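You operate a simulated robot arm through the tools that you are given. There is no shell and no other tool. Be economical: measure what you need, move in short steps, check, and stop when the job is done.

Carry out the task below with a simulated robot arm. There is one attempt and no reset: what you move stays moved.

Task
Tighten the bolt that the job card names, then prove the cell tight.
Fine: shut the vent, pump into the green band, wait for the green lamp, vent to zero.

It is judged by the outcome, as a careful person would: the job done as asked, and still so three seconds after it is handed in. It fails if anything else is knocked over, pushed out of place, dropped, spilled or broken.

Robot
A 7-joint arm with a two-finger parallel gripper, fixed in place. Base frame: the origin is at the foot of the arm, x ahead of it, y to its left, z up. Readings come in m, degrees, newtons and seconds.
Its first joint turns from -66.0 to 66.0 degrees. Payload 1.57 kg.
Tool frame: the origin (TCP) lies between the finger pads and is the grasp point; the fingertips stand 0.03 m ahead of it; z points along the fingers, y is the line along which they close. Largest opening 0.11 m; finger width 0.024, thickness 0.012; the body of the gripper, 0.048 by 0.112 m, starts 0.078 m behind the TCP.
Orientation is that of the tool frame in the base frame, as [roll, pitch, yaw] about the fixed x, y, z axes, in that order (R = Rz(yaw) Ry(pitch) Rx(roll)). With the fingers straight down and closing along the base's y, the tool's x points along the base's -x, its y along +y and its z along -z.

Tools
- The arm moves only by the tool apply_moves. Its arguments are lists of equal length, an entry for each row: "rot": the turn, a rotation vector about the base's x, y, z in units of 90 degrees (1.0 is 90 degrees), a list of three; "delta_pos": the shift along the base's x, y, z in units of 500 mm (1.0 is 500 mm), a list of three; "grip": the finger opening in m, from 0 to 0.11. In form: {"rot": [[ax, ay, az], ...], "delta_pos": [[dx, dy, dz], ...], "grip": [grip, ...]}. A call has 1 to 10 rows; each row is the pose to reach, as a shift and turn from the pose commanded when the call began. A call with a number of a shift or a turn outside -1 to 1 is refused whole. A row lasts 0.2 s, in which the tool goes at most 0.05 m and 8.6 degrees; a call with a longer step from one row to the next is refused whole, and so is a gripper value outside its range. Where a pose cannot be reached the arm comes as near as it can. A force on the tool above 50 N (or 10 N above the force at the start of the call, whichever is more), or a blocked arm, ends the call early, and 0.2 s more pass. The fingers move at their own pace (about 0.108 m/s each) and stop on an object; they squeeze with about 41 N. The grip force told is the motor's: it shows also when the fingers shut on nothing. Time passes only in rows, and 0.2 s behind the last, so rows that repeat a pose let the fingers close. It gives the time, the measured TCP pose, the force on the tool (base axes), the opening and the grip force at its end, in the units of the frame above (readings bear some noise), with the torque about the TCP (base axes, N m) and any sound that the robot's microphone picked up, and new pictures: "show" is both (left out), scene, wrist or none.
- Cameras (640 x 400 px; columns grow to the right, rows downward): "scene" is fixed at [0.1463, -0.3749, 1.4119]; the picture's right is [0.92, -0.40, 0.00], its down [-0.20, -0.46, -0.87] and it looks along [0.35, 0.79, -0.50] (base axes); focal length 226 px, centre (320, 200). "wrist" rides on the gripper at [0.07, 0.016, -0.141] in the tool frame; the picture's right is [-0.23, 0.97, 0.00], its down [-0.86, -0.20, -0.48] and it looks along [-0.47, -0.11, 0.88] (tool axes); focal length 222 px, centre (320, 200). There is no depth. A picture from a camera that has moved, and an enlarged one, comes with that camera's place and axes in the base frame and with its lens.
- zoom(camera, box): a new picture of the part [left, top, right, bottom] of that camera's present view, enlarged. The clock stands still meanwhile.
- finish_job(): hands the job in; it is judged then, once.

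Work in short steps. Places have to be worked out from the pictures, the camera data and where the tool is seen: move nearer, look again, correct. Check each grasp and each placing, and mend what went wrong. You have 120 turns and 200 pictures in all, those below and enlarged ones among them. Open the gripper and draw the arm clear of the work before you hand the job in, unless the task says otherwise; then end with one line.

The tools are called after "Request:" as a command line: name --argument value ..., lists and objects as JSON in quotes. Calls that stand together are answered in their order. apply_moves: Moves the arm, as the interface text tells. Its arguments: {"type":"object","properties":{"rot":{"type":"array","items":{"type":"array","items":{"type":"number"}}},"delta_pos":{"type":"array","items":{"type":"array","items":{"type":"number"}}},"grip":{"type":"array","items":{"type":"number"}},"show":{"type":"string","enum":["both","scene","wrist","none"]}},"required":["rot","delta_pos","grip"]} The other tools are called the same way: zoom (camera, box) takes an enlarged picture of a part of a camera's view; finish_job () hands the job in.

At the start:

```text
t: 0.0
ee_pos: [0.4139, 0.0865, 1.2572]
orientation: [-180.0, 0.0, 179.9]
contact_force: [0.5, -1.4, 0.8]
ft_torque: [0.0, 0.0, 0.02]
gripper_width: 0.1101
grip_force: 0.1
```

scene: 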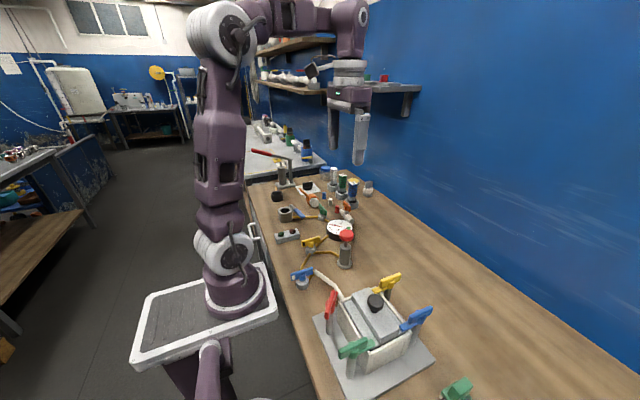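
wrist: 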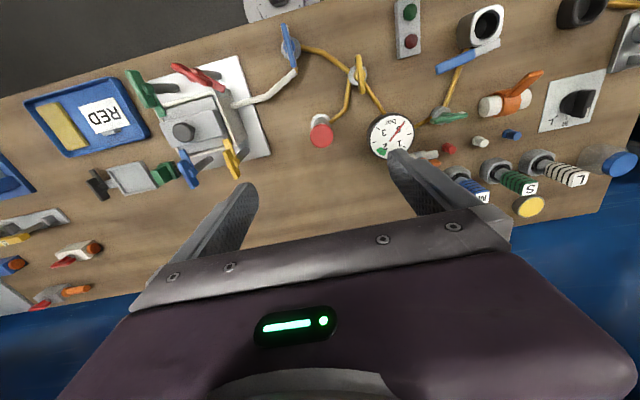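

The wrist view shows a cell with coloured toggle/bolt handles, a card reading "RED", a gauge, a plunger pump and valves. I zoom in for details.

Request:
zoom --camera "wrist" --box '[20, 30, 280, 200]'

Request:
zoom --camera "wrist" --box '[260, 0, 520, 170]'

Request:
zoom --camera "wrist" --box '[410, 0, 640, 220]'

Request:
zoom --camera "scene" --box '[280, 200, 480, 400]'

Request:
zoom --camera "scene" --box '[240, 140, 400, 280]'

```text
2.35 times, centred on (150, 115) of wrist
camera zoom: at [0.3443, 0.1031, 1.3998], right [0.23, 0.97, 0.0], down [0.86, -0.2, 0.48], along [0.47, -0.11, -0.88], focal length 523 px, centre (720, 400)
```

zoom: 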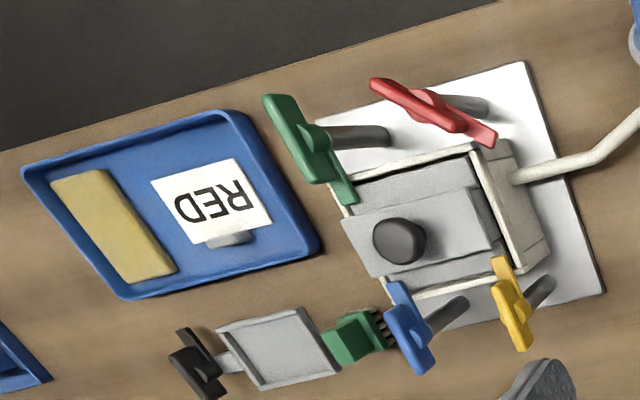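

```text
2.35 times, centred on (390, 85) of wrist
camera zoom: at [0.3443, 0.1031, 1.3998], right [0.23, 0.97, 0.0], down [0.86, -0.2, 0.48], along [0.47, -0.11, -0.88], focal length 523 px, centre (155, 471)
```

zoom: 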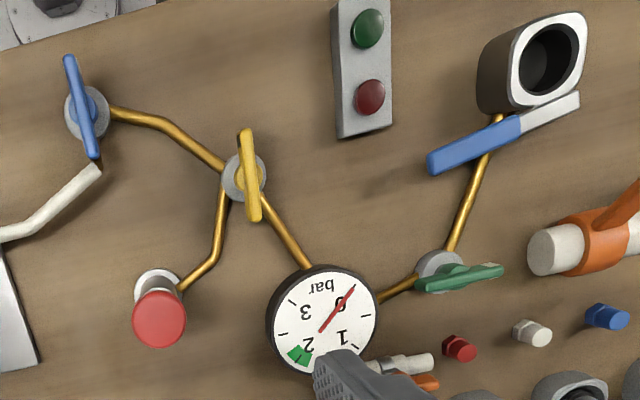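

```text
1.82 times, centred on (525, 110) of wrist
camera zoom: at [0.3443, 0.1031, 1.3998], right [0.23, 0.97, 0.0], down [0.86, -0.2, 0.48], along [0.47, -0.11, -0.88], focal length 404 px, centre (-53, 364)
```

zoom: 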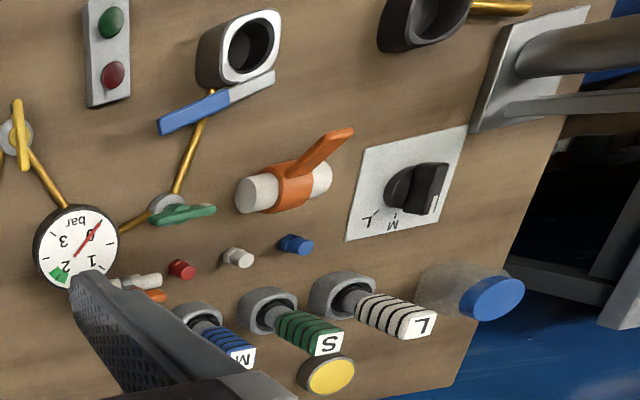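

```text
2.00 times, centred on (380, 300) of scene
camera zoom: at [0.1463, -0.3749, 1.4119], right [0.92, -0.4, 0.0], down [-0.2, -0.46, -0.87], along [0.35, 0.79, -0.5], focal length 451 px, centre (200, 0)
```

zoom: 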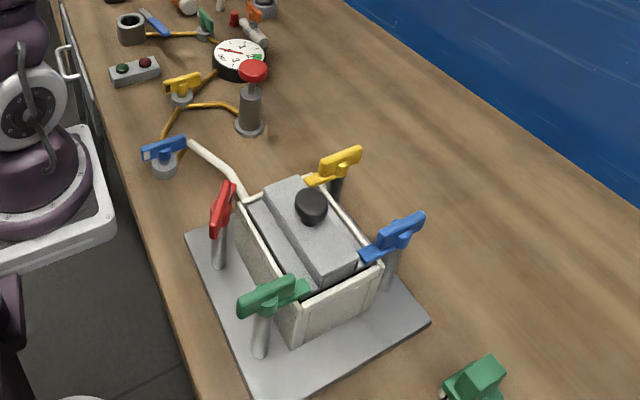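

```text
2.86 times, centred on (320, 210) of scene
camera zoom: at [0.1463, -0.3749, 1.4119], right [0.92, -0.4, 0.0], down [-0.2, -0.46, -0.87], along [0.35, 0.79, -0.5], focal length 645 px, centre (320, 171)
```

zoom: 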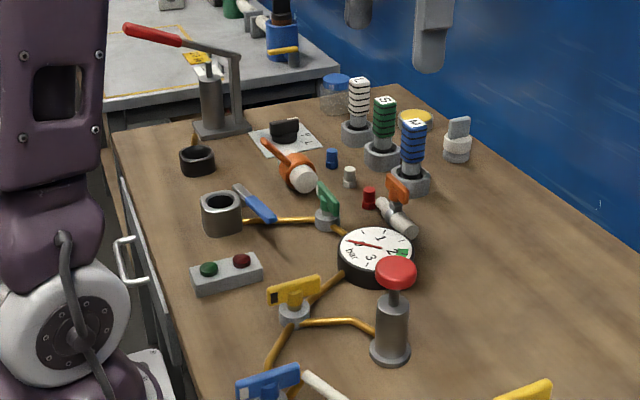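

The card reads RED, so the red wing bolt of the cell is the candidate. I move over the cell at height for a closer look at everything.

Request:
apply_moves --rot '[[0, 0, 0], [0, 0, 0], [0, 0, 0], [0, 0, 0], [0, 0, 0], [0, 0, 0]]' --delta_pos '[[-0.015, -0.07, -0.03], [-0.03, -0.14, -0.06], [-0.045, -0.21, -0.09], [-0.06, -0.28, -0.12], [-0.08, -0.35, -0.16], [-0.088, -0.374, -0.174]]' --grip '[0.11, 0.11, 0.11, 0.11, 0.11, 0.11]'

```text
t: 1.4
ee_pos: [0.3691, -0.0996, 1.1716]
orientation: [-179.9, -0.1, -180.0]
contact_force: [0.1, 0.1, -0.2]
ft_torque: [-0.02, 0.01, -0.01]
gripper_width: 0.11
grip_force: 0.1
camera wrist: at [0.2999, -0.0846, 1.3127], right [0.23, 0.97, 0.0], down [0.86, -0.2, 0.48], along [0.47, -0.11, -0.88], focal length 222 px, centre (320, 200)
```

scene: 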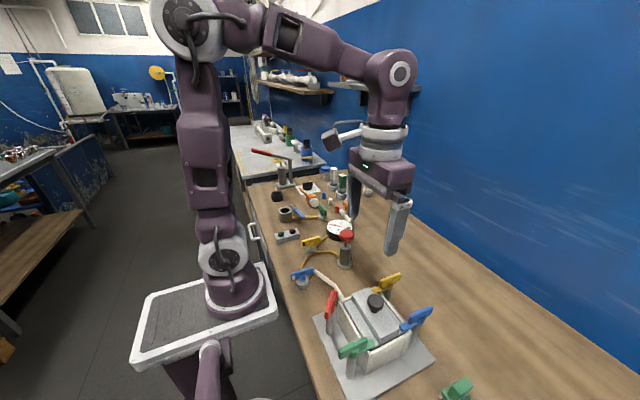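
wrist: 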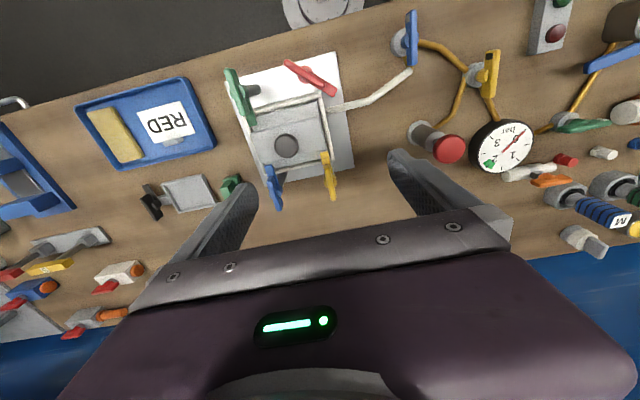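

Request:
zoom --camera "wrist" --box '[210, 40, 370, 220]'

Request:
zoom --camera "wrist" --box '[370, 0, 640, 190]'

Request:
zoom --camera "wrist" --box '[0, 60, 230, 340]'

Request:
zoom --camera "scene" --box '[300, 270, 440, 380]'

```text
2.22 times, centred on (290, 130) of wrist
camera zoom: at [0.2999, -0.0846, 1.3127], right [0.23, 0.97, 0.0], down [0.86, -0.2, 0.48], along [0.47, -0.11, -0.88], focal length 494 px, centre (387, 356)
```

zoom: 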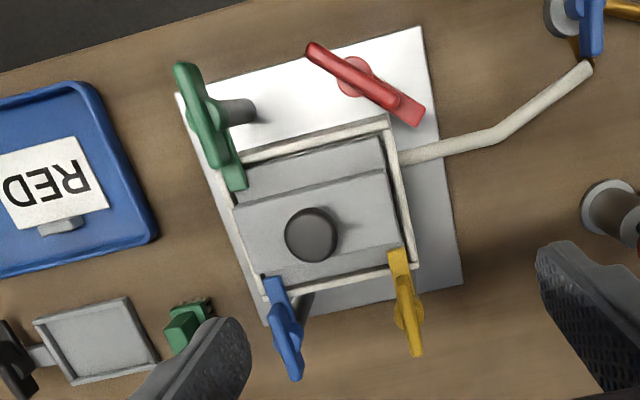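

```text
2.11 times, centred on (505, 95) of wrist
camera zoom: at [0.2999, -0.0846, 1.3127], right [0.23, 0.97, 0.0], down [0.86, -0.2, 0.48], along [0.47, -0.11, -0.88], focal length 468 px, centre (-70, 421)
```

zoom: 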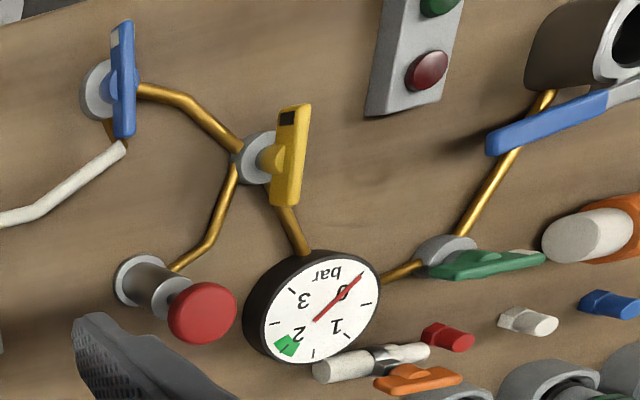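

```text
1.43 times, centred on (115, 200) of wrist
camera zoom: at [0.2999, -0.0846, 1.3127], right [0.23, 0.97, 0.0], down [0.86, -0.2, 0.48], along [0.47, -0.11, -0.88], focal length 317 px, centre (613, 200)
```

zoom: 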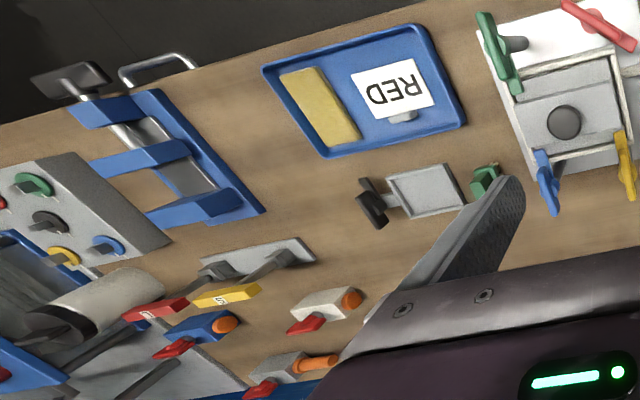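

```text
3.64 times, centred on (370, 325) of scene
camera zoom: at [0.1463, -0.3749, 1.4119], right [0.92, -0.4, 0.0], down [-0.2, -0.46, -0.87], along [0.35, 0.79, -0.5], focal length 821 px, centre (138, -254)
```

zoom: 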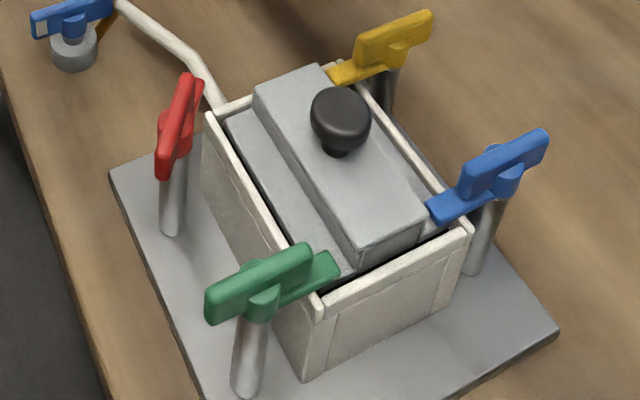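

The red clamp's lug is swung off the lid (the other three lie over it); it needs a clockwise turn. Now I look closer at the valves and pump side.

Request:
apply_moves --rot '[[0, 0, 0], [0, 0, 0], [0, 0, 0], [0, 0, 0], [0, 0, 0], [0, 0, 0], [0, 0, 0]]' --delta_pos '[[0, 0.09, 0], [0, 0.18, 0], [0, 0.27, 0], [0, 0.36, 0], [0, 0.45, 0], [0, 0.54, -0.04], [0, 0.6, -0.08]]' --grip '[0.11, 0.11, 0.11, 0.11, 0.11, 0.11, 0.11]' --show "wrist"

Request:
zoom --camera "wrist" --box '[120, 0, 400, 175]'

Request:
zoom --camera "wrist" --box '[360, 0, 640, 175]'

```text
t: 3.0
ee_pos: [0.3688, 0.2004, 1.1299]
orientation: [179.9, -0.1, 179.9]
contact_force: [-0.1, 1.1, 0.5]
ft_torque: [-0.02, 0.03, -0.01]
gripper_width: 0.1102
grip_force: 0.0
camera wrist: at [0.2999, 0.2164, 1.2727], right [0.23, 0.97, 0.0], down [0.86, -0.2, 0.48], along [0.47, -0.11, -0.88], focal length 222 px, centre (320, 200)
```

wrist: 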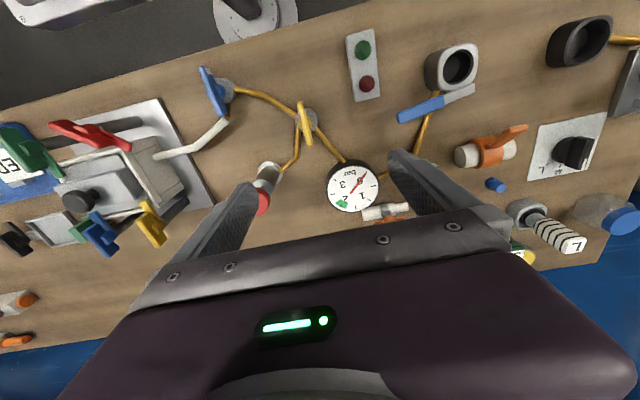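

```text
2.29 times, centred on (260, 88) of wrist
camera zoom: at [0.2999, 0.2164, 1.2727], right [0.23, 0.97, 0.0], down [0.86, -0.2, 0.48], along [0.47, -0.11, -0.88], focal length 508 px, centre (457, 457)
```

zoom: 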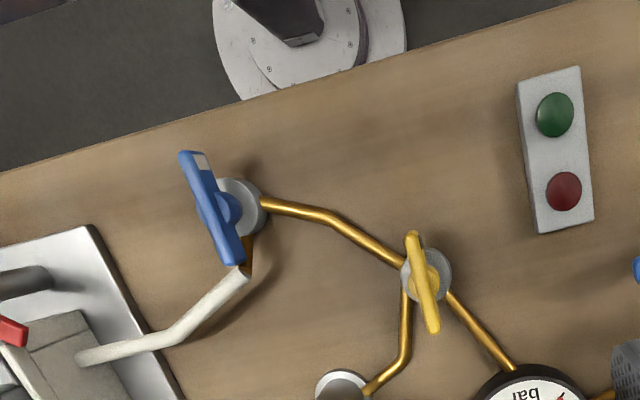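

```text
2.29 times, centred on (500, 88) of wrist
camera zoom: at [0.2999, 0.2164, 1.2727], right [0.23, 0.97, 0.0], down [0.86, -0.2, 0.48], along [0.47, -0.11, -0.88], focal length 508 px, centre (-91, 457)
```

zoom: 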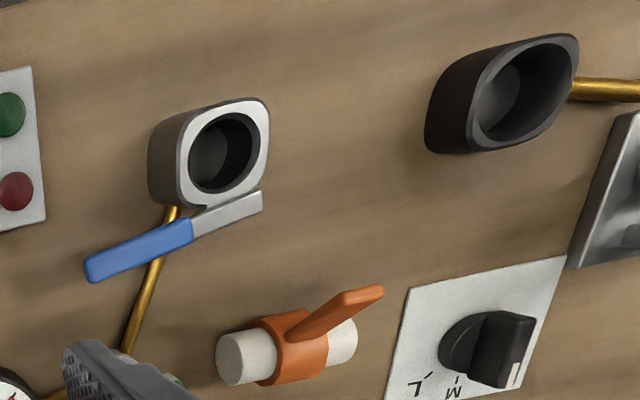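

The fingers hide little of the yellow/blue valves; I drop a bit closer over the yellow valve to read the handles and any marks.

Request:
apply_moves --rot '[[0, 0, 0], [0, 0, 0]]' --delta_pos '[[-0.03, -0.05, -0.05], [-0.05, -0.1, -0.1]]' --grip '[0.11, 0.11]' --show "wrist"

Request:
zoom --camera "wrist" --box '[200, 0, 440, 150]'

Request:
zoom --camera "wrist" --box '[380, 60, 560, 200]'

```text
t: 3.6
ee_pos: [0.3439, 0.1501, 1.0794]
orientation: [179.9, 0.0, -180.0]
contact_force: [-0.3, -0.3, -0.6]
ft_torque: [0.0, 0.01, 0.0]
gripper_width: 0.1101
grip_force: 0.2
camera wrist: at [0.2744, 0.1657, 1.2223], right [0.23, 0.97, 0.0], down [0.86, -0.2, 0.48], along [0.47, -0.11, -0.88], focal length 222 px, centre (320, 200)
```

wrist: 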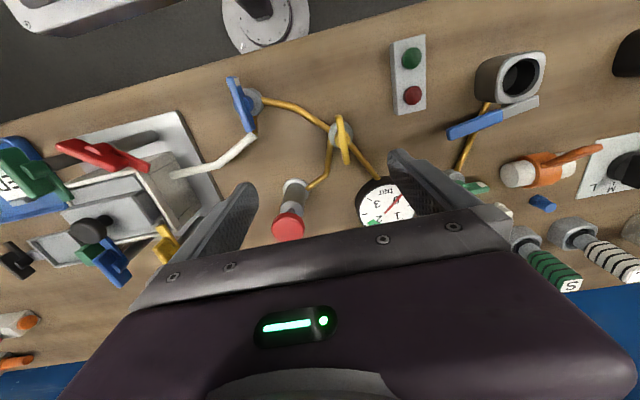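

```text
2.67 times, centred on (320, 75) of wrist
camera zoom: at [0.2744, 0.1657, 1.2223], right [0.23, 0.97, 0.0], down [0.86, -0.2, 0.48], along [0.47, -0.11, -0.88], focal length 592 px, centre (320, 533)
```

zoom: 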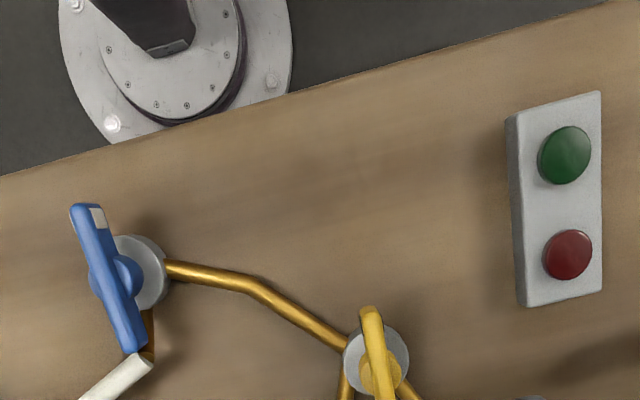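

```text
2.86 times, centred on (470, 130) of wrist
camera zoom: at [0.2744, 0.1657, 1.2223], right [0.23, 0.97, 0.0], down [0.86, -0.2, 0.48], along [0.47, -0.11, -0.88], focal length 635 px, centre (-109, 400)
```

zoom: 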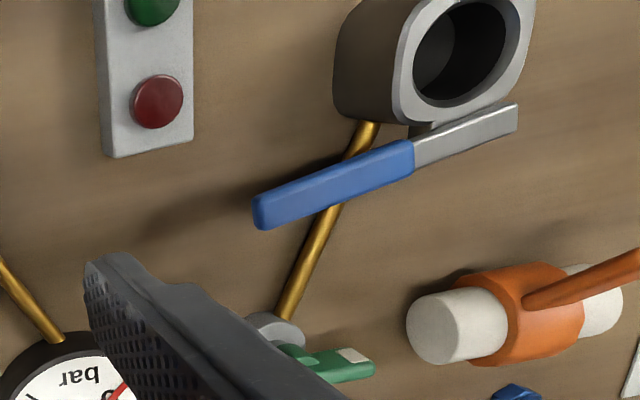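

Each handle has a pale mark on one end. One closer look with the yellow valve nearer the picture centre, and one at the green valve.

Request:
apply_moves --rot '[[0, 0, 0], [0, 0, 0]]' --delta_pos '[[-0.03, 0.04, -0.04], [-0.05, 0.08, -0.08]]' --grip '[0.11, 0.11]' --show "none"

Request:
zoom --camera "wrist" --box '[180, 40, 400, 220]'

Request:
apply_moves --rot '[[0, 0, 0], [0, 0, 0], [0, 0, 0], [0, 0, 0]]' --delta_pos '[[0.05, 0.05, 0.03], [0.1, 0.12, 0.06], [0.15, 0.19, 0.06], [0.15, 0.26, 0.06]]' --grip '[0.11, 0.11, 0.11, 0.11]' --show "wrist"

Request:
zoom --camera "wrist" --box '[200, 20, 440, 200]'

```text
t: 4.2
ee_pos: [0.3182, 0.1915, 1.0401]
orientation: [179.9, 0.0, -179.9]
contact_force: [0.4, 0.5, -0.2]
ft_torque: [-0.02, -0.01, 0.0]
gripper_width: 0.1101
grip_force: 0.1
```

```text
2.22 times, centred on (290, 130) of wrist
camera zoom: at [0.2497, 0.2062, 1.1826], right [0.23, 0.97, 0.0], down [0.86, -0.2, 0.48], along [0.47, -0.11, -0.88], focal length 494 px, centre (387, 356)
```

zoom: 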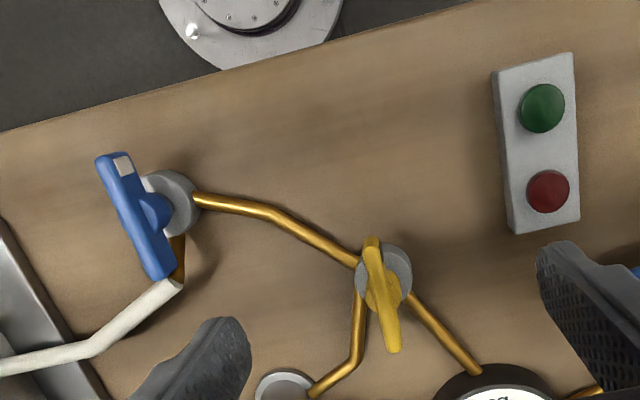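

```text
t: 5.2
ee_pos: [0.3956, 0.3202, 1.0693]
orientation: [180.0, 0.1, -179.9]
contact_force: [-0.9, -0.2, 0.2]
ft_torque: [-0.01, 0.0, 0.01]
gripper_width: 0.11
grip_force: 0.0
camera wrist: at [0.3261, 0.3361, 1.2117], right [0.23, 0.97, 0.0], down [0.86, -0.2, 0.48], along [0.47, -0.11, -0.88], focal length 222 px, centre (320, 200)
```

wrist: 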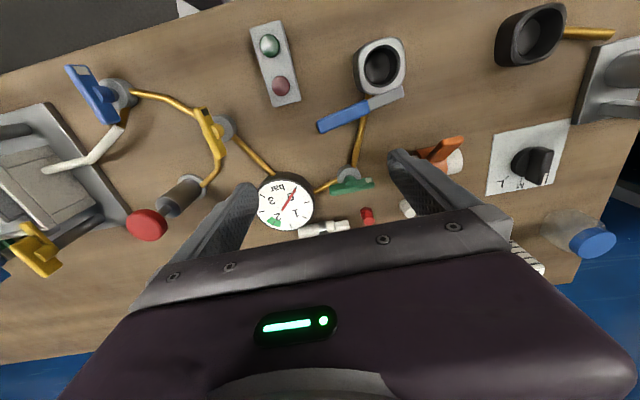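

```text
2.22 times, centred on (320, 110) of wrist
camera zoom: at [0.3261, 0.3361, 1.2117], right [0.23, 0.97, 0.0], down [0.86, -0.2, 0.48], along [0.47, -0.11, -0.88], focal length 494 px, centre (320, 400)
```

zoom: 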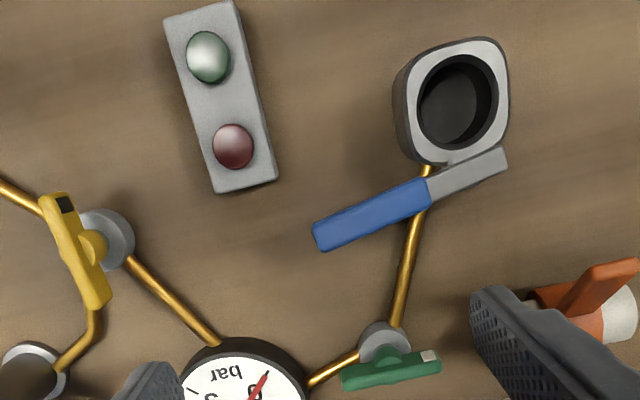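

Now to the red clamp: I move above it to align, at a safe height.

Request:
apply_moves --rot '[[0, 0, 0], [0, 0, 0], [0, 0, 0], [0, 0, 0], [0, 0, 0], [0, 0, 0], [0, 0, 0], [0, 0, 0], [0, 0, 0], [0, 0, 0]]' --delta_pos '[[-0.02, -0.06, 0.07], [-0.04, -0.15, 0.08], [-0.06, -0.24, 0.09], [-0.08, -0.33, 0.1], [-0.1, -0.42, 0.1], [-0.12, -0.51, 0.1], [-0.14, -0.6, 0.1], [-0.16, -0.69, 0.1], [-0.18, -0.77, 0.1], [-0.2, -0.854, 0.1]]' --grip '[0.11, 0.11, 0.11, 0.11, 0.11, 0.11, 0.11, 0.11, 0.11, 0.11]'

Request:
zoom --camera "wrist" --box '[200, 60, 440, 220]'

```text
t: 7.4
ee_pos: [0.2943, -0.107, 1.1199]
orientation: [-179.9, 0.0, 179.9]
contact_force: [0.3, -0.3, -0.5]
ft_torque: [0.01, 0.0, -0.01]
gripper_width: 0.1099
grip_force: 0.1
camera wrist: at [0.2249, -0.0909, 1.2624], right [0.23, 0.97, 0.0], down [0.85, -0.2, 0.48], along [0.47, -0.11, -0.88], focal length 222 px, centre (320, 200)
```

scene: 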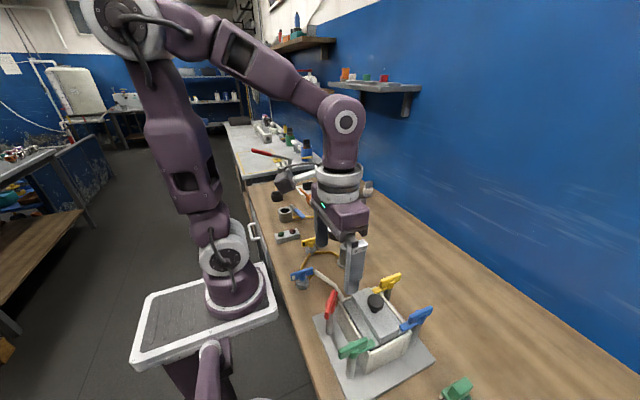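
wrist: 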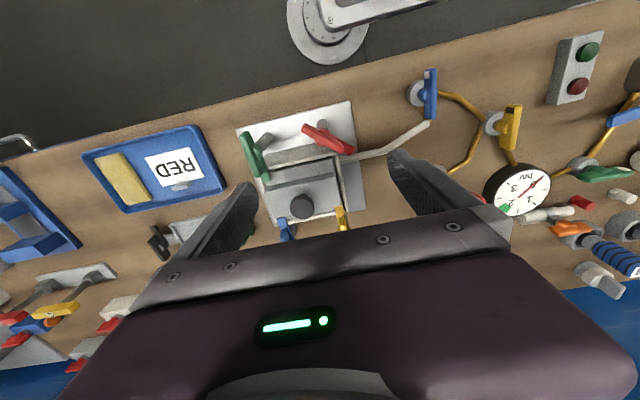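

```text
2.50 times, centred on (320, 140) of wrist
camera zoom: at [0.2249, -0.0909, 1.2624], right [0.23, 0.97, 0.0], down [0.85, -0.2, 0.48], along [0.47, -0.11, -0.88], focal length 555 px, centre (320, 350)
```

zoom: 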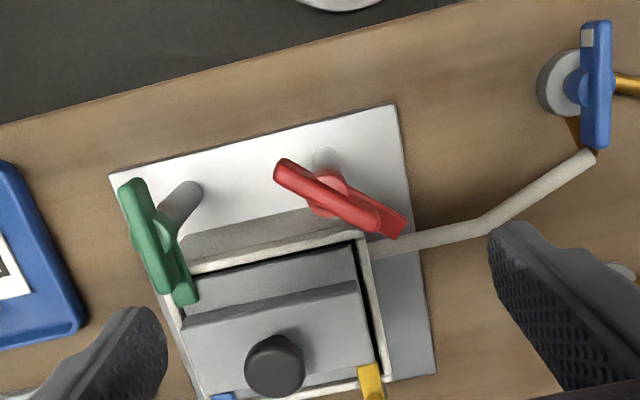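

The red wing is centred near (0.294, -0.100, 0.968), aligned about 50° from +x; I turn the tool 50° so the fingers close across it, still at height.

Request:
apply_moves --rot '[[0, 0, 0.09], [0, 0, 0.18], [0, 0, 0.27], [0, 0, 0.36], [0, 0, 0.45], [0, 0, 0.54], [0, 0, 0.5556]]' --delta_pos '[[0, 0.014, 0], [0, 0.014, 0], [0, 0.014, -0.02], [0, 0.014, -0.04], [0, 0.014, -0.06], [0, 0.014, -0.08], [0, 0.014, -0.1]]' --grip '[0.08, 0.07, 0.06, 0.05, 0.05, 0.05, 0.05]'

Request:
zoom --camera "wrist" --box '[220, 70, 420, 210]'

```text
t: 9.0
ee_pos: [0.2947, -0.1, 1.0693]
orientation: [-180.0, 0.0, -130.0]
contact_force: [-0.1, 0.2, -0.1]
ft_torque: [0.0, -0.01, 0.01]
gripper_width: 0.0501
grip_force: 0.0
camera wrist: at [0.238, -0.1429, 1.2129], right [-0.6, 0.8, 0.0], down [0.7, 0.53, 0.48], along [0.38, 0.29, -0.88], focal length 222 px, centre (320, 200)
```

scene: 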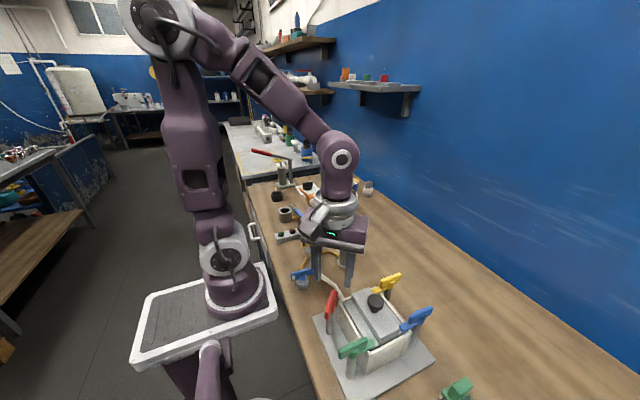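
wrist: 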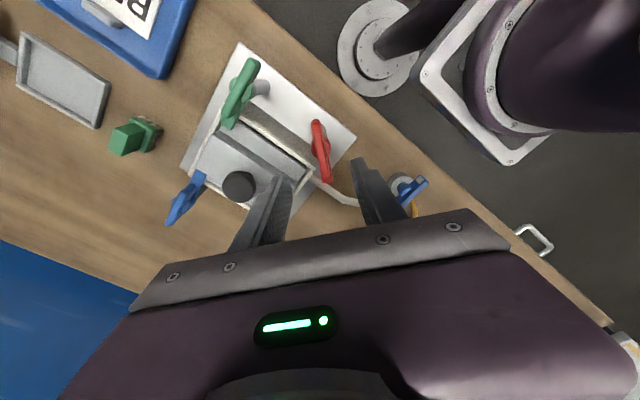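

```text
2.86 times, centred on (320, 140) of wrist
camera zoom: at [0.238, -0.1429, 1.2129], right [-0.6, 0.8, 0.0], down [0.7, 0.53, 0.48], along [0.38, 0.29, -0.88], focal length 635 px, centre (320, 371)
```

zoom: 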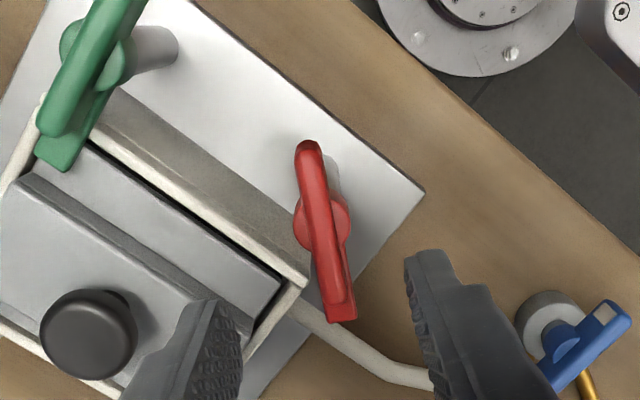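

The fingers straddle the wing; rim of the box is ~0.935, so tips at ~0.952 clear it. I descend and check before closing.

Request:
apply_moves --rot '[[0, 0, 0], [0, 0, 0], [0, 0, 0]]' --delta_pos '[[-0.006, -0.004, -0.07], [-0.006, -0.004, -0.13], [-0.006, -0.004, -0.174]]' --grip '[0.05, 0.05, 0.05]'

Request:
zoom --camera "wrist" --box '[220, 100, 420, 240]'

Request:
zoom --camera "scene" --box '[290, 240, 450, 360]'

```text
t: 9.8
ee_pos: [0.2916, -0.102, 0.9829]
orientation: [180.0, 0.1, -129.9]
contact_force: [0.0, -0.3, -0.5]
ft_torque: [0.01, -0.01, 0.0]
gripper_width: 0.0501
grip_force: 0.1
camera wrist: at [0.2349, -0.1453, 1.1252], right [-0.6, 0.8, 0.0], down [0.7, 0.53, 0.48], along [0.38, 0.29, -0.88], focal length 222 px, centre (320, 200)
```

scene: 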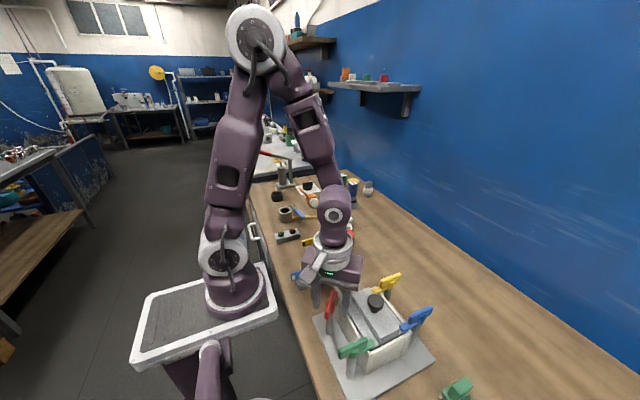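
wrist: 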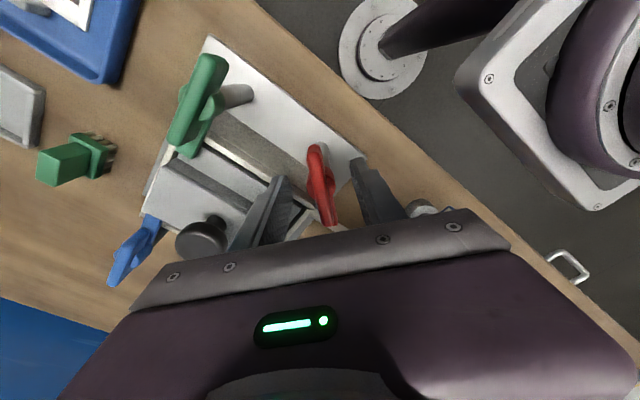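

```text
2.86 times, centred on (320, 170) of wrist
camera zoom: at [0.2349, -0.1453, 1.1252], right [-0.6, 0.8, 0.0], down [0.7, 0.53, 0.48], along [0.38, 0.29, -0.88], focal length 635 px, centre (320, 286)
```

zoom: 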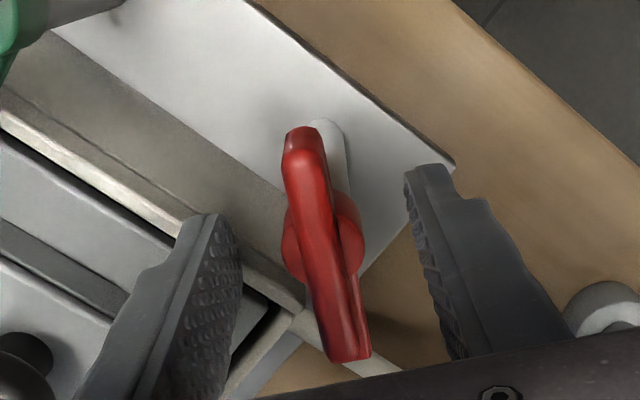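

```text
3.33 times, centred on (370, 300) of scene
camera zoom: at [0.1463, -0.3749, 1.4119], right [0.92, -0.4, 0.0], down [-0.2, -0.46, -0.87], along [0.35, 0.79, -0.5], focal length 752 px, centre (153, -133)
```

zoom: 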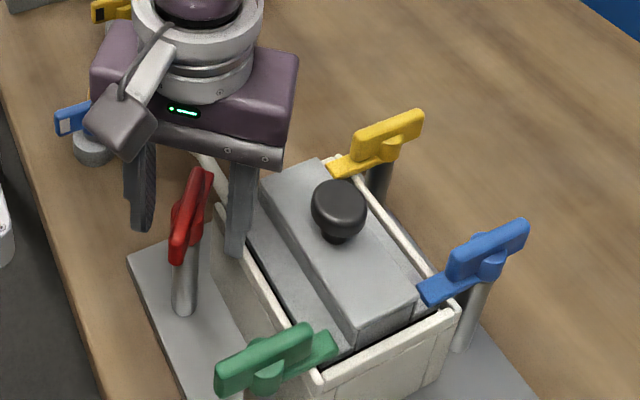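

Wing is centred between the pads. Closing.

Request:
apply_moves --rot '[[0, 0, 0], [0, 0, 0], [0, 0, 0]]' --delta_pos '[[0, 0, 0], [0, 0, 0], [0, 0, 0]]' --grip '[0.03, 0.0, 0.0]' --show "wrist"

```text
t: 10.6
ee_pos: [0.2911, -0.1017, 0.982]
orientation: [179.8, 0.0, -130.0]
contact_force: [-5.6, 6.4, -13.2]
ft_torque: [0.59, -0.28, -0.01]
gripper_width: 0.0141
grip_force: 30.2
camera wrist: at [0.2345, -0.145, 1.1254], right [-0.6, 0.8, 0.0], down [0.7, 0.53, 0.48], along [0.38, 0.29, -0.88], focal length 222 px, centre (320, 200)
```

wrist: 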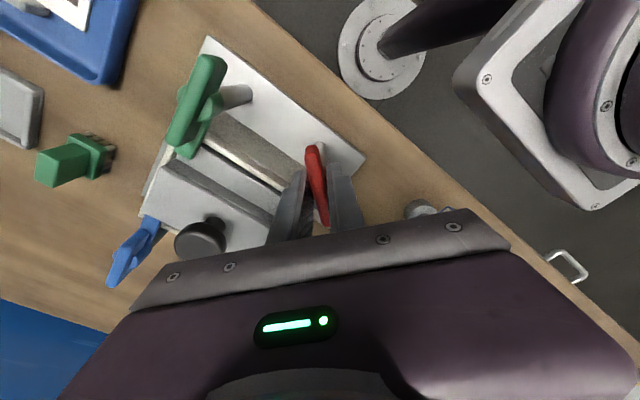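

Gripped at 14 mm. I turn clockwise (−z) in small steps, watching torque and sound.

Request:
apply_moves --rot '[[0, 0, -0.05], [0, 0, -0.1], [0, 0, -0.15], [0, 0, -0.2]]' --delta_pos '[[0, 0, 0], [0, 0, 0], [0, 0, 0], [0, 0, 0]]' --grip '[0, 0, 0, 0]' --show "scene"

```text
t: 11.6
ee_pos: [0.2906, -0.1021, 0.9828]
orientation: [179.8, -0.1, -148.1]
contact_force: [-12.0, 5.4, -20.9]
ft_torque: [-0.11, 0.62, 0.02]
gripper_width: 0.0139
grip_force: 30.5
```

scene: 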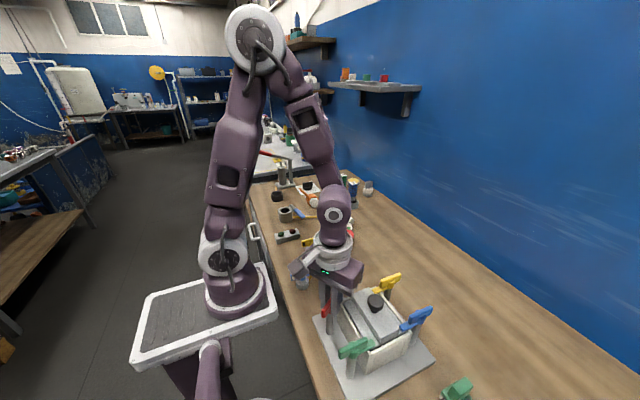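

It turns freely, with a slight pull toward −x and down; I correct by 2 mm and keep turning.

Request:
apply_moves --rot '[[0, 0, -0.05], [0, 0, -0.1], [0, 0, -0.15], [0, 0, -0.2]]' --delta_pos '[[-0.004, 0.002, -0.003], [-0.004, 0.002, -0.004], [-0.004, 0.002, -0.004], [-0.004, 0.002, -0.004]]' --grip '[0, 0, 0, 0]' --show "wrist"

```text
t: 12.6
ee_pos: [0.2908, -0.102, 0.9821]
orientation: [-179.7, 0.3, -166.0]
contact_force: [7.1, -2.6, 23.6]
ft_torque: [-0.02, -0.32, 0.01]
gripper_width: 0.014
grip_force: 30.4
camera wrist: at [0.2194, -0.1027, 1.1238], right [-0.01, 1.0, 0.0], down [0.88, 0.01, 0.48], along [0.48, 0.0, -0.88], focal length 222 px, centre (320, 200)
```

wrist: 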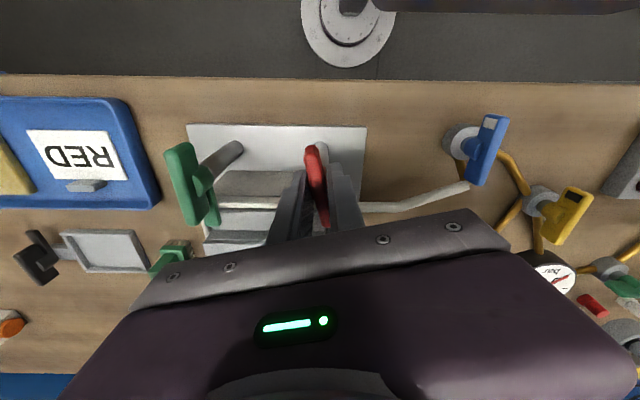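

Very stiff contact; I back the z off half a millimetre and continue turning.

Request:
apply_moves --rot '[[0, 0, -0.05], [0, 0, -0.1], [0, 0, -0.15]]' --delta_pos '[[0.001, 0, 0.002], [0.001, 0, 0.002], [0.001, 0, 0.002]]' --grip '[0, 0, 0]' --show "wrist"

```text
t: 13.4
ee_pos: [0.2914, -0.102, 0.981]
orientation: [-179.9, 0.1, -179.4]
contact_force: [15.6, -20.5, -12.4]
ft_torque: [-0.49, 0.16, 0.0]
gripper_width: 0.014
grip_force: 30.9
camera wrist: at [0.2214, -0.0863, 1.1242], right [0.22, 0.98, 0.0], down [0.86, -0.19, 0.48], along [0.47, -0.11, -0.88], focal length 222 px, centre (320, 200)
```

wrist: 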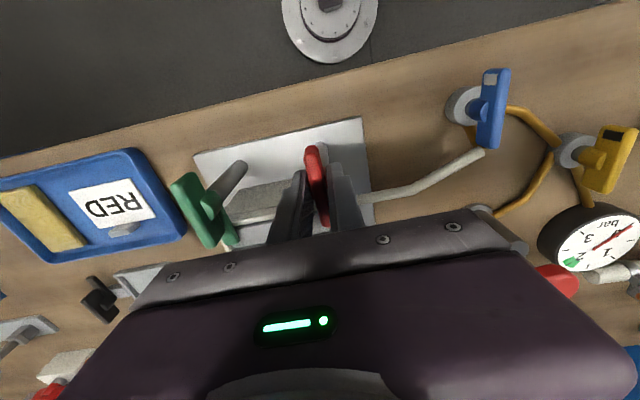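

Wing now points along +x, still no stop (torque ≈0). I continue gently past this with small corrections.

Request:
apply_moves --rot '[[0, 0, -0.03], [0, 0, -0.06], [0, 0, -0.09], [0, 0, -0.12]]' --delta_pos '[[0.002, -0.003, -0.001], [0.002, -0.003, -0.002], [0.002, -0.003, -0.003], [0.002, -0.003, -0.003]]' --grip '[0, 0, 0, 0]' --show "wrist"

```text
t: 14.2
ee_pos: [0.2897, -0.1017, 0.9816]
orientation: [180.0, 0.0, 174.2]
contact_force: [-3.4, 0.2, 12.5]
ft_torque: [-0.14, 0.17, 0.67]
gripper_width: 0.0159
grip_force: 31.4
stopped in row 3: the force on the tool passed its limit (the readings are from after the stop); the commanded pose is now the measured one
camera wrist: at [0.2237, -0.0792, 1.1239], right [0.32, 0.95, 0.0], down [0.83, -0.29, 0.48], along [0.45, -0.15, -0.88], focal length 222 px, centre (320, 200)
```

wrist: 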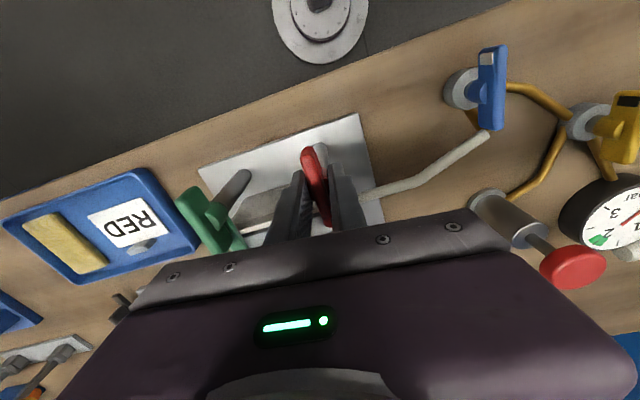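

A hard stop is felt (0.67 N m). I press a few more degrees to make sure it's fully tight.

Request:
apply_moves --rot '[[0, 0, -0.03], [0, 0, -0.05], [0, 0, -0.05]]' --delta_pos '[[0, 0, 0], [0, 0, 0], [0, 0, 0]]' --grip '[0, 0, 0]' --show "none"

Request:
apply_moves --rot '[[0, 0, 0.03], [0, 0, 0.04]]' --delta_pos '[[0, 0, 0], [0, 0, 0]]' --grip '[0.03, 0.05]' --show "none"

Request:
apply_moves --rot '[[0, 0, 0], [0, 0, 0], [0, 0, 0]]' --delta_pos '[[0, 0, 0.06], [0, 0, 0.15], [0, 0, 0.2]]' --grip '[0.05, 0.05, 0.08]'

Request:
zoom --camera "wrist" --box '[200, 70, 440, 230]'

Request:
zoom --camera "scene" --box '[290, 240, 450, 360]'

```text
t: 14.9
ee_pos: [0.2903, -0.1025, 0.9814]
orientation: [180.0, -0.1, 169.6]
contact_force: [-5.0, 6.7, 14.7]
ft_torque: [-0.04, 0.38, 0.84]
gripper_width: 0.0173
grip_force: 31.7
```

```text
t: 15.6
ee_pos: [0.2919, -0.1027, 0.982]
orientation: [180.0, 0.1, 173.1]
contact_force: [0.3, -0.3, -0.9]
ft_torque: [-0.02, 0.02, 0.02]
gripper_width: 0.0501
grip_force: 0.1
```

```text
t: 16.4
ee_pos: [0.2907, -0.1029, 1.0823]
orientation: [180.0, -0.1, 173.1]
contact_force: [0.7, 0.3, -0.3]
ft_torque: [0.03, -0.01, 0.02]
gripper_width: 0.0799
grip_force: 0.0
camera wrist: at [0.2239, -0.0778, 1.2243], right [0.34, 0.94, 0.0], down [0.83, -0.3, 0.48], along [0.45, -0.16, -0.88], focal length 222 px, centre (320, 200)
```

scene: 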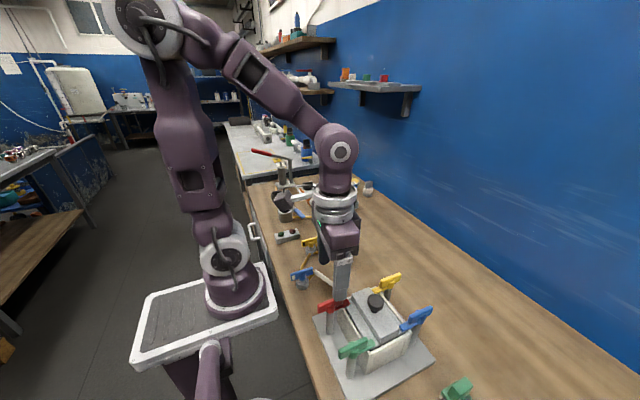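
wrist: 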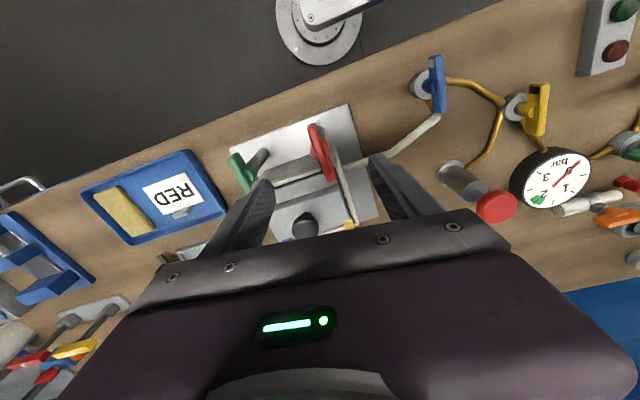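

```text
2.50 times, centred on (320, 150) of wrist
camera zoom: at [0.2239, -0.0778, 1.2243], right [0.34, 0.94, 0.0], down [0.83, -0.3, 0.48], along [0.45, -0.16, -0.88], focal length 555 px, centre (320, 325)
```

zoom: 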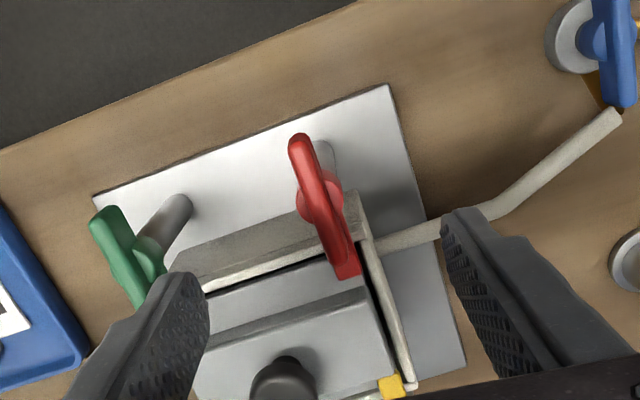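

```text
3.33 times, centred on (370, 300) of scene
camera zoom: at [0.1463, -0.3749, 1.4119], right [0.92, -0.4, 0.0], down [-0.2, -0.46, -0.87], along [0.35, 0.79, -0.5], focal length 752 px, centre (153, -133)
```

zoom: 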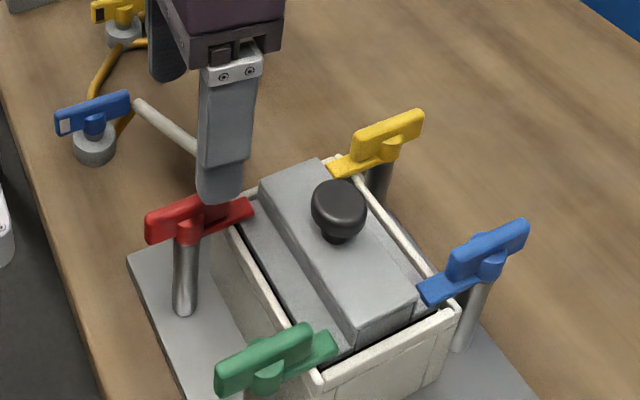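

Red's lug now sits on the lid like the others. Next, the pump: red-topped plunger near (0.443, 0.092, 0.97). I move above it with fingers closed to look.

Request:
apply_moves --rot '[[0, 0, 0], [0, 0, 0.02], [0, 0, 0.04], [0, 0, 0.06], [0, 0, 0.077], [0, 0, 0.077]]' --delta_pos '[[0.05, 0.065, 0.05], [0.1, 0.13, 0.06], [0.15, 0.195, 0.06], [0.2, 0.26, 0.06], [0.25, 0.325, 0.04], [0.303, 0.39, 0]]' --grip '[0.06, 0.04, 0.02, 0, 0, 0]'

Request:
zoom --camera "wrist" --box '[200, 40, 440, 200]'

```text
t: 17.8
ee_pos: [0.4429, 0.0931, 1.0811]
orientation: [179.9, 0.0, -179.9]
contact_force: [0.2, -0.3, -0.8]
ft_torque: [0.01, 0.0, -0.01]
gripper_width: 0.0
grip_force: 21.3
camera wrist: at [0.3738, 0.1087, 1.2238], right [0.23, 0.97, 0.0], down [0.86, -0.2, 0.48], along [0.47, -0.11, -0.88], focal length 222 px, centre (320, 200)
```

scene: 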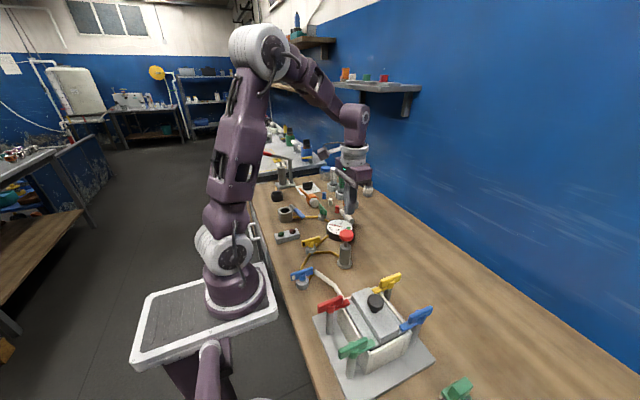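
wrist: 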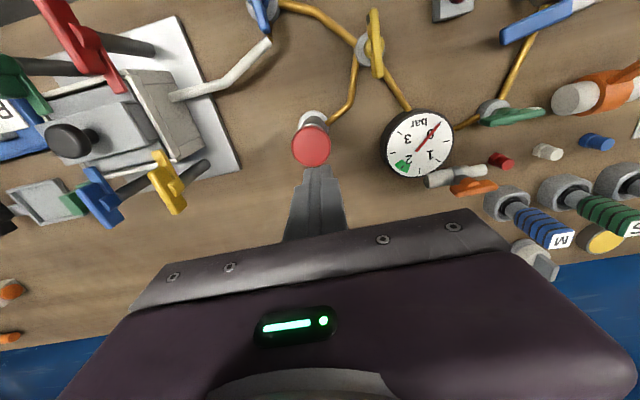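

```text
2.50 times, centred on (320, 120) of wrist
camera zoom: at [0.3738, 0.1087, 1.2238], right [0.23, 0.97, 0.0], down [0.86, -0.2, 0.48], along [0.47, -0.11, -0.88], focal length 555 px, centre (320, 400)
```

zoom: 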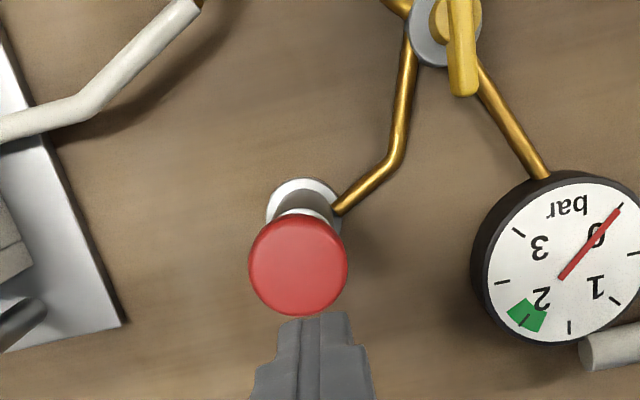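

Knob top estimated at (0.435, 0.0845, 0.98). I align over it and press one trial stroke, watching force and the gauge.

Request:
apply_moves --rot '[[0, 0, 0], [0, 0, 0], [0, 0, 0], [0, 0, 0]]' --delta_pos '[[-0.016, -0.017, -0.06], [-0.016, -0.017, -0.11], [-0.016, -0.017, -0.13], [-0.016, -0.017, -0.15]]' --grip '[0, 0, 0, 0]'

Request:
zoom --camera "scene" --box '[280, 190, 400, 290]'

```text
t: 18.8
ee_pos: [0.4343, 0.0832, 1.0061]
orientation: [179.9, -0.1, -180.0]
contact_force: [-0.1, 2.0, 4.1]
ft_torque: [0.07, -0.01, 0.0]
gripper_width: 0.0
grip_force: 20.9
camera wrist: at [0.3653, 0.1, 1.1482], right [0.23, 0.97, 0.0], down [0.86, -0.2, 0.48], along [0.47, -0.11, -0.88], focal length 222 px, centre (320, 200)
```

scene: 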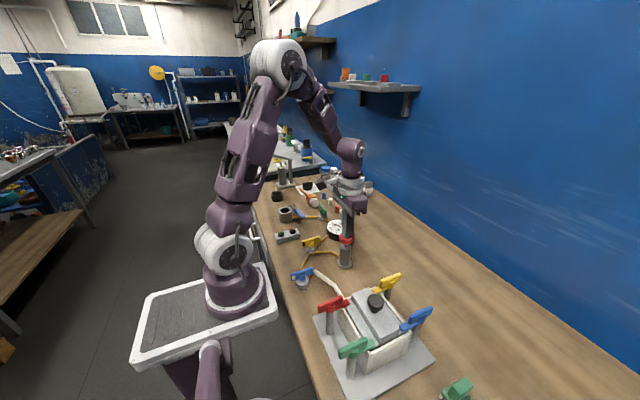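
wrist: 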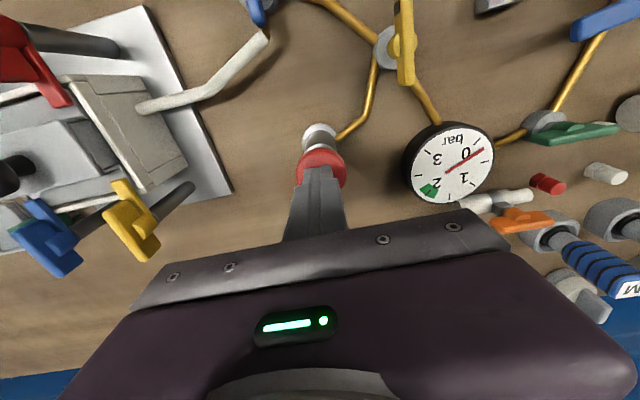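

```text
4.00 times, centred on (340, 240) of scene
camera zoom: at [0.1462, -0.3749, 1.4119], right [0.92, -0.4, 0.0], down [-0.2, -0.46, -0.87], along [0.35, 0.79, -0.5], focal length 903 px, centre (240, 40)
```

zoom: 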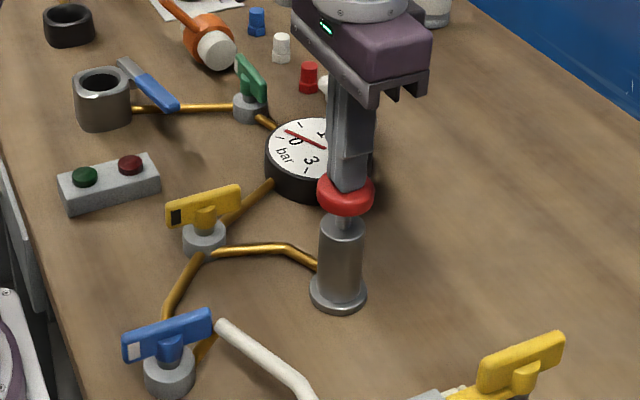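

Contact with the knob (4 N). I press the stroke downward and watch the gauge.

Request:
apply_moves --rot '[[0, 0, 0], [0, 0, 0], [0, 0, 0]]' --delta_pos '[[0, 0, -0.01], [0, 0, -0.02], [0, 0, -0.03]]' --grip '[0, 0, 0]' --show "wrist"

Request:
zoom --camera "wrist" --box '[390, 110, 510, 210]'

```text
t: 19.6
ee_pos: [0.4343, 0.0846, 0.9914]
orientation: [179.9, 0.0, -179.8]
contact_force: [0.4, 0.0, 6.5]
ft_torque: [0.01, -0.03, -0.03]
gripper_width: 0.0001
grip_force: 21.4
camera wrist: at [0.3653, 0.0999, 1.1337], right [0.22, 0.97, 0.0], down [0.86, -0.2, 0.48], along [0.47, -0.11, -0.88], focal length 222 px, centre (320, 200)
```

wrist: 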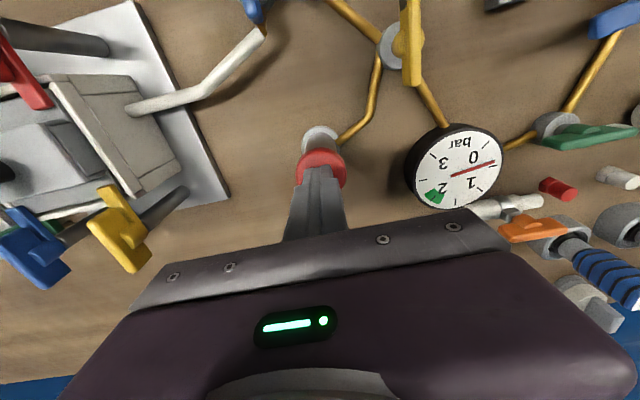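

```text
4.00 times, centred on (450, 160) of wrist
camera zoom: at [0.3653, 0.0999, 1.1337], right [0.22, 0.97, 0.0], down [0.86, -0.2, 0.48], along [0.47, -0.11, -0.88], focal length 888 px, centre (-200, 360)
```

zoom: 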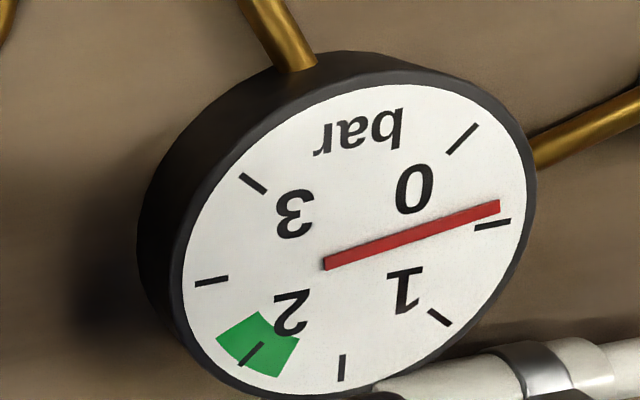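

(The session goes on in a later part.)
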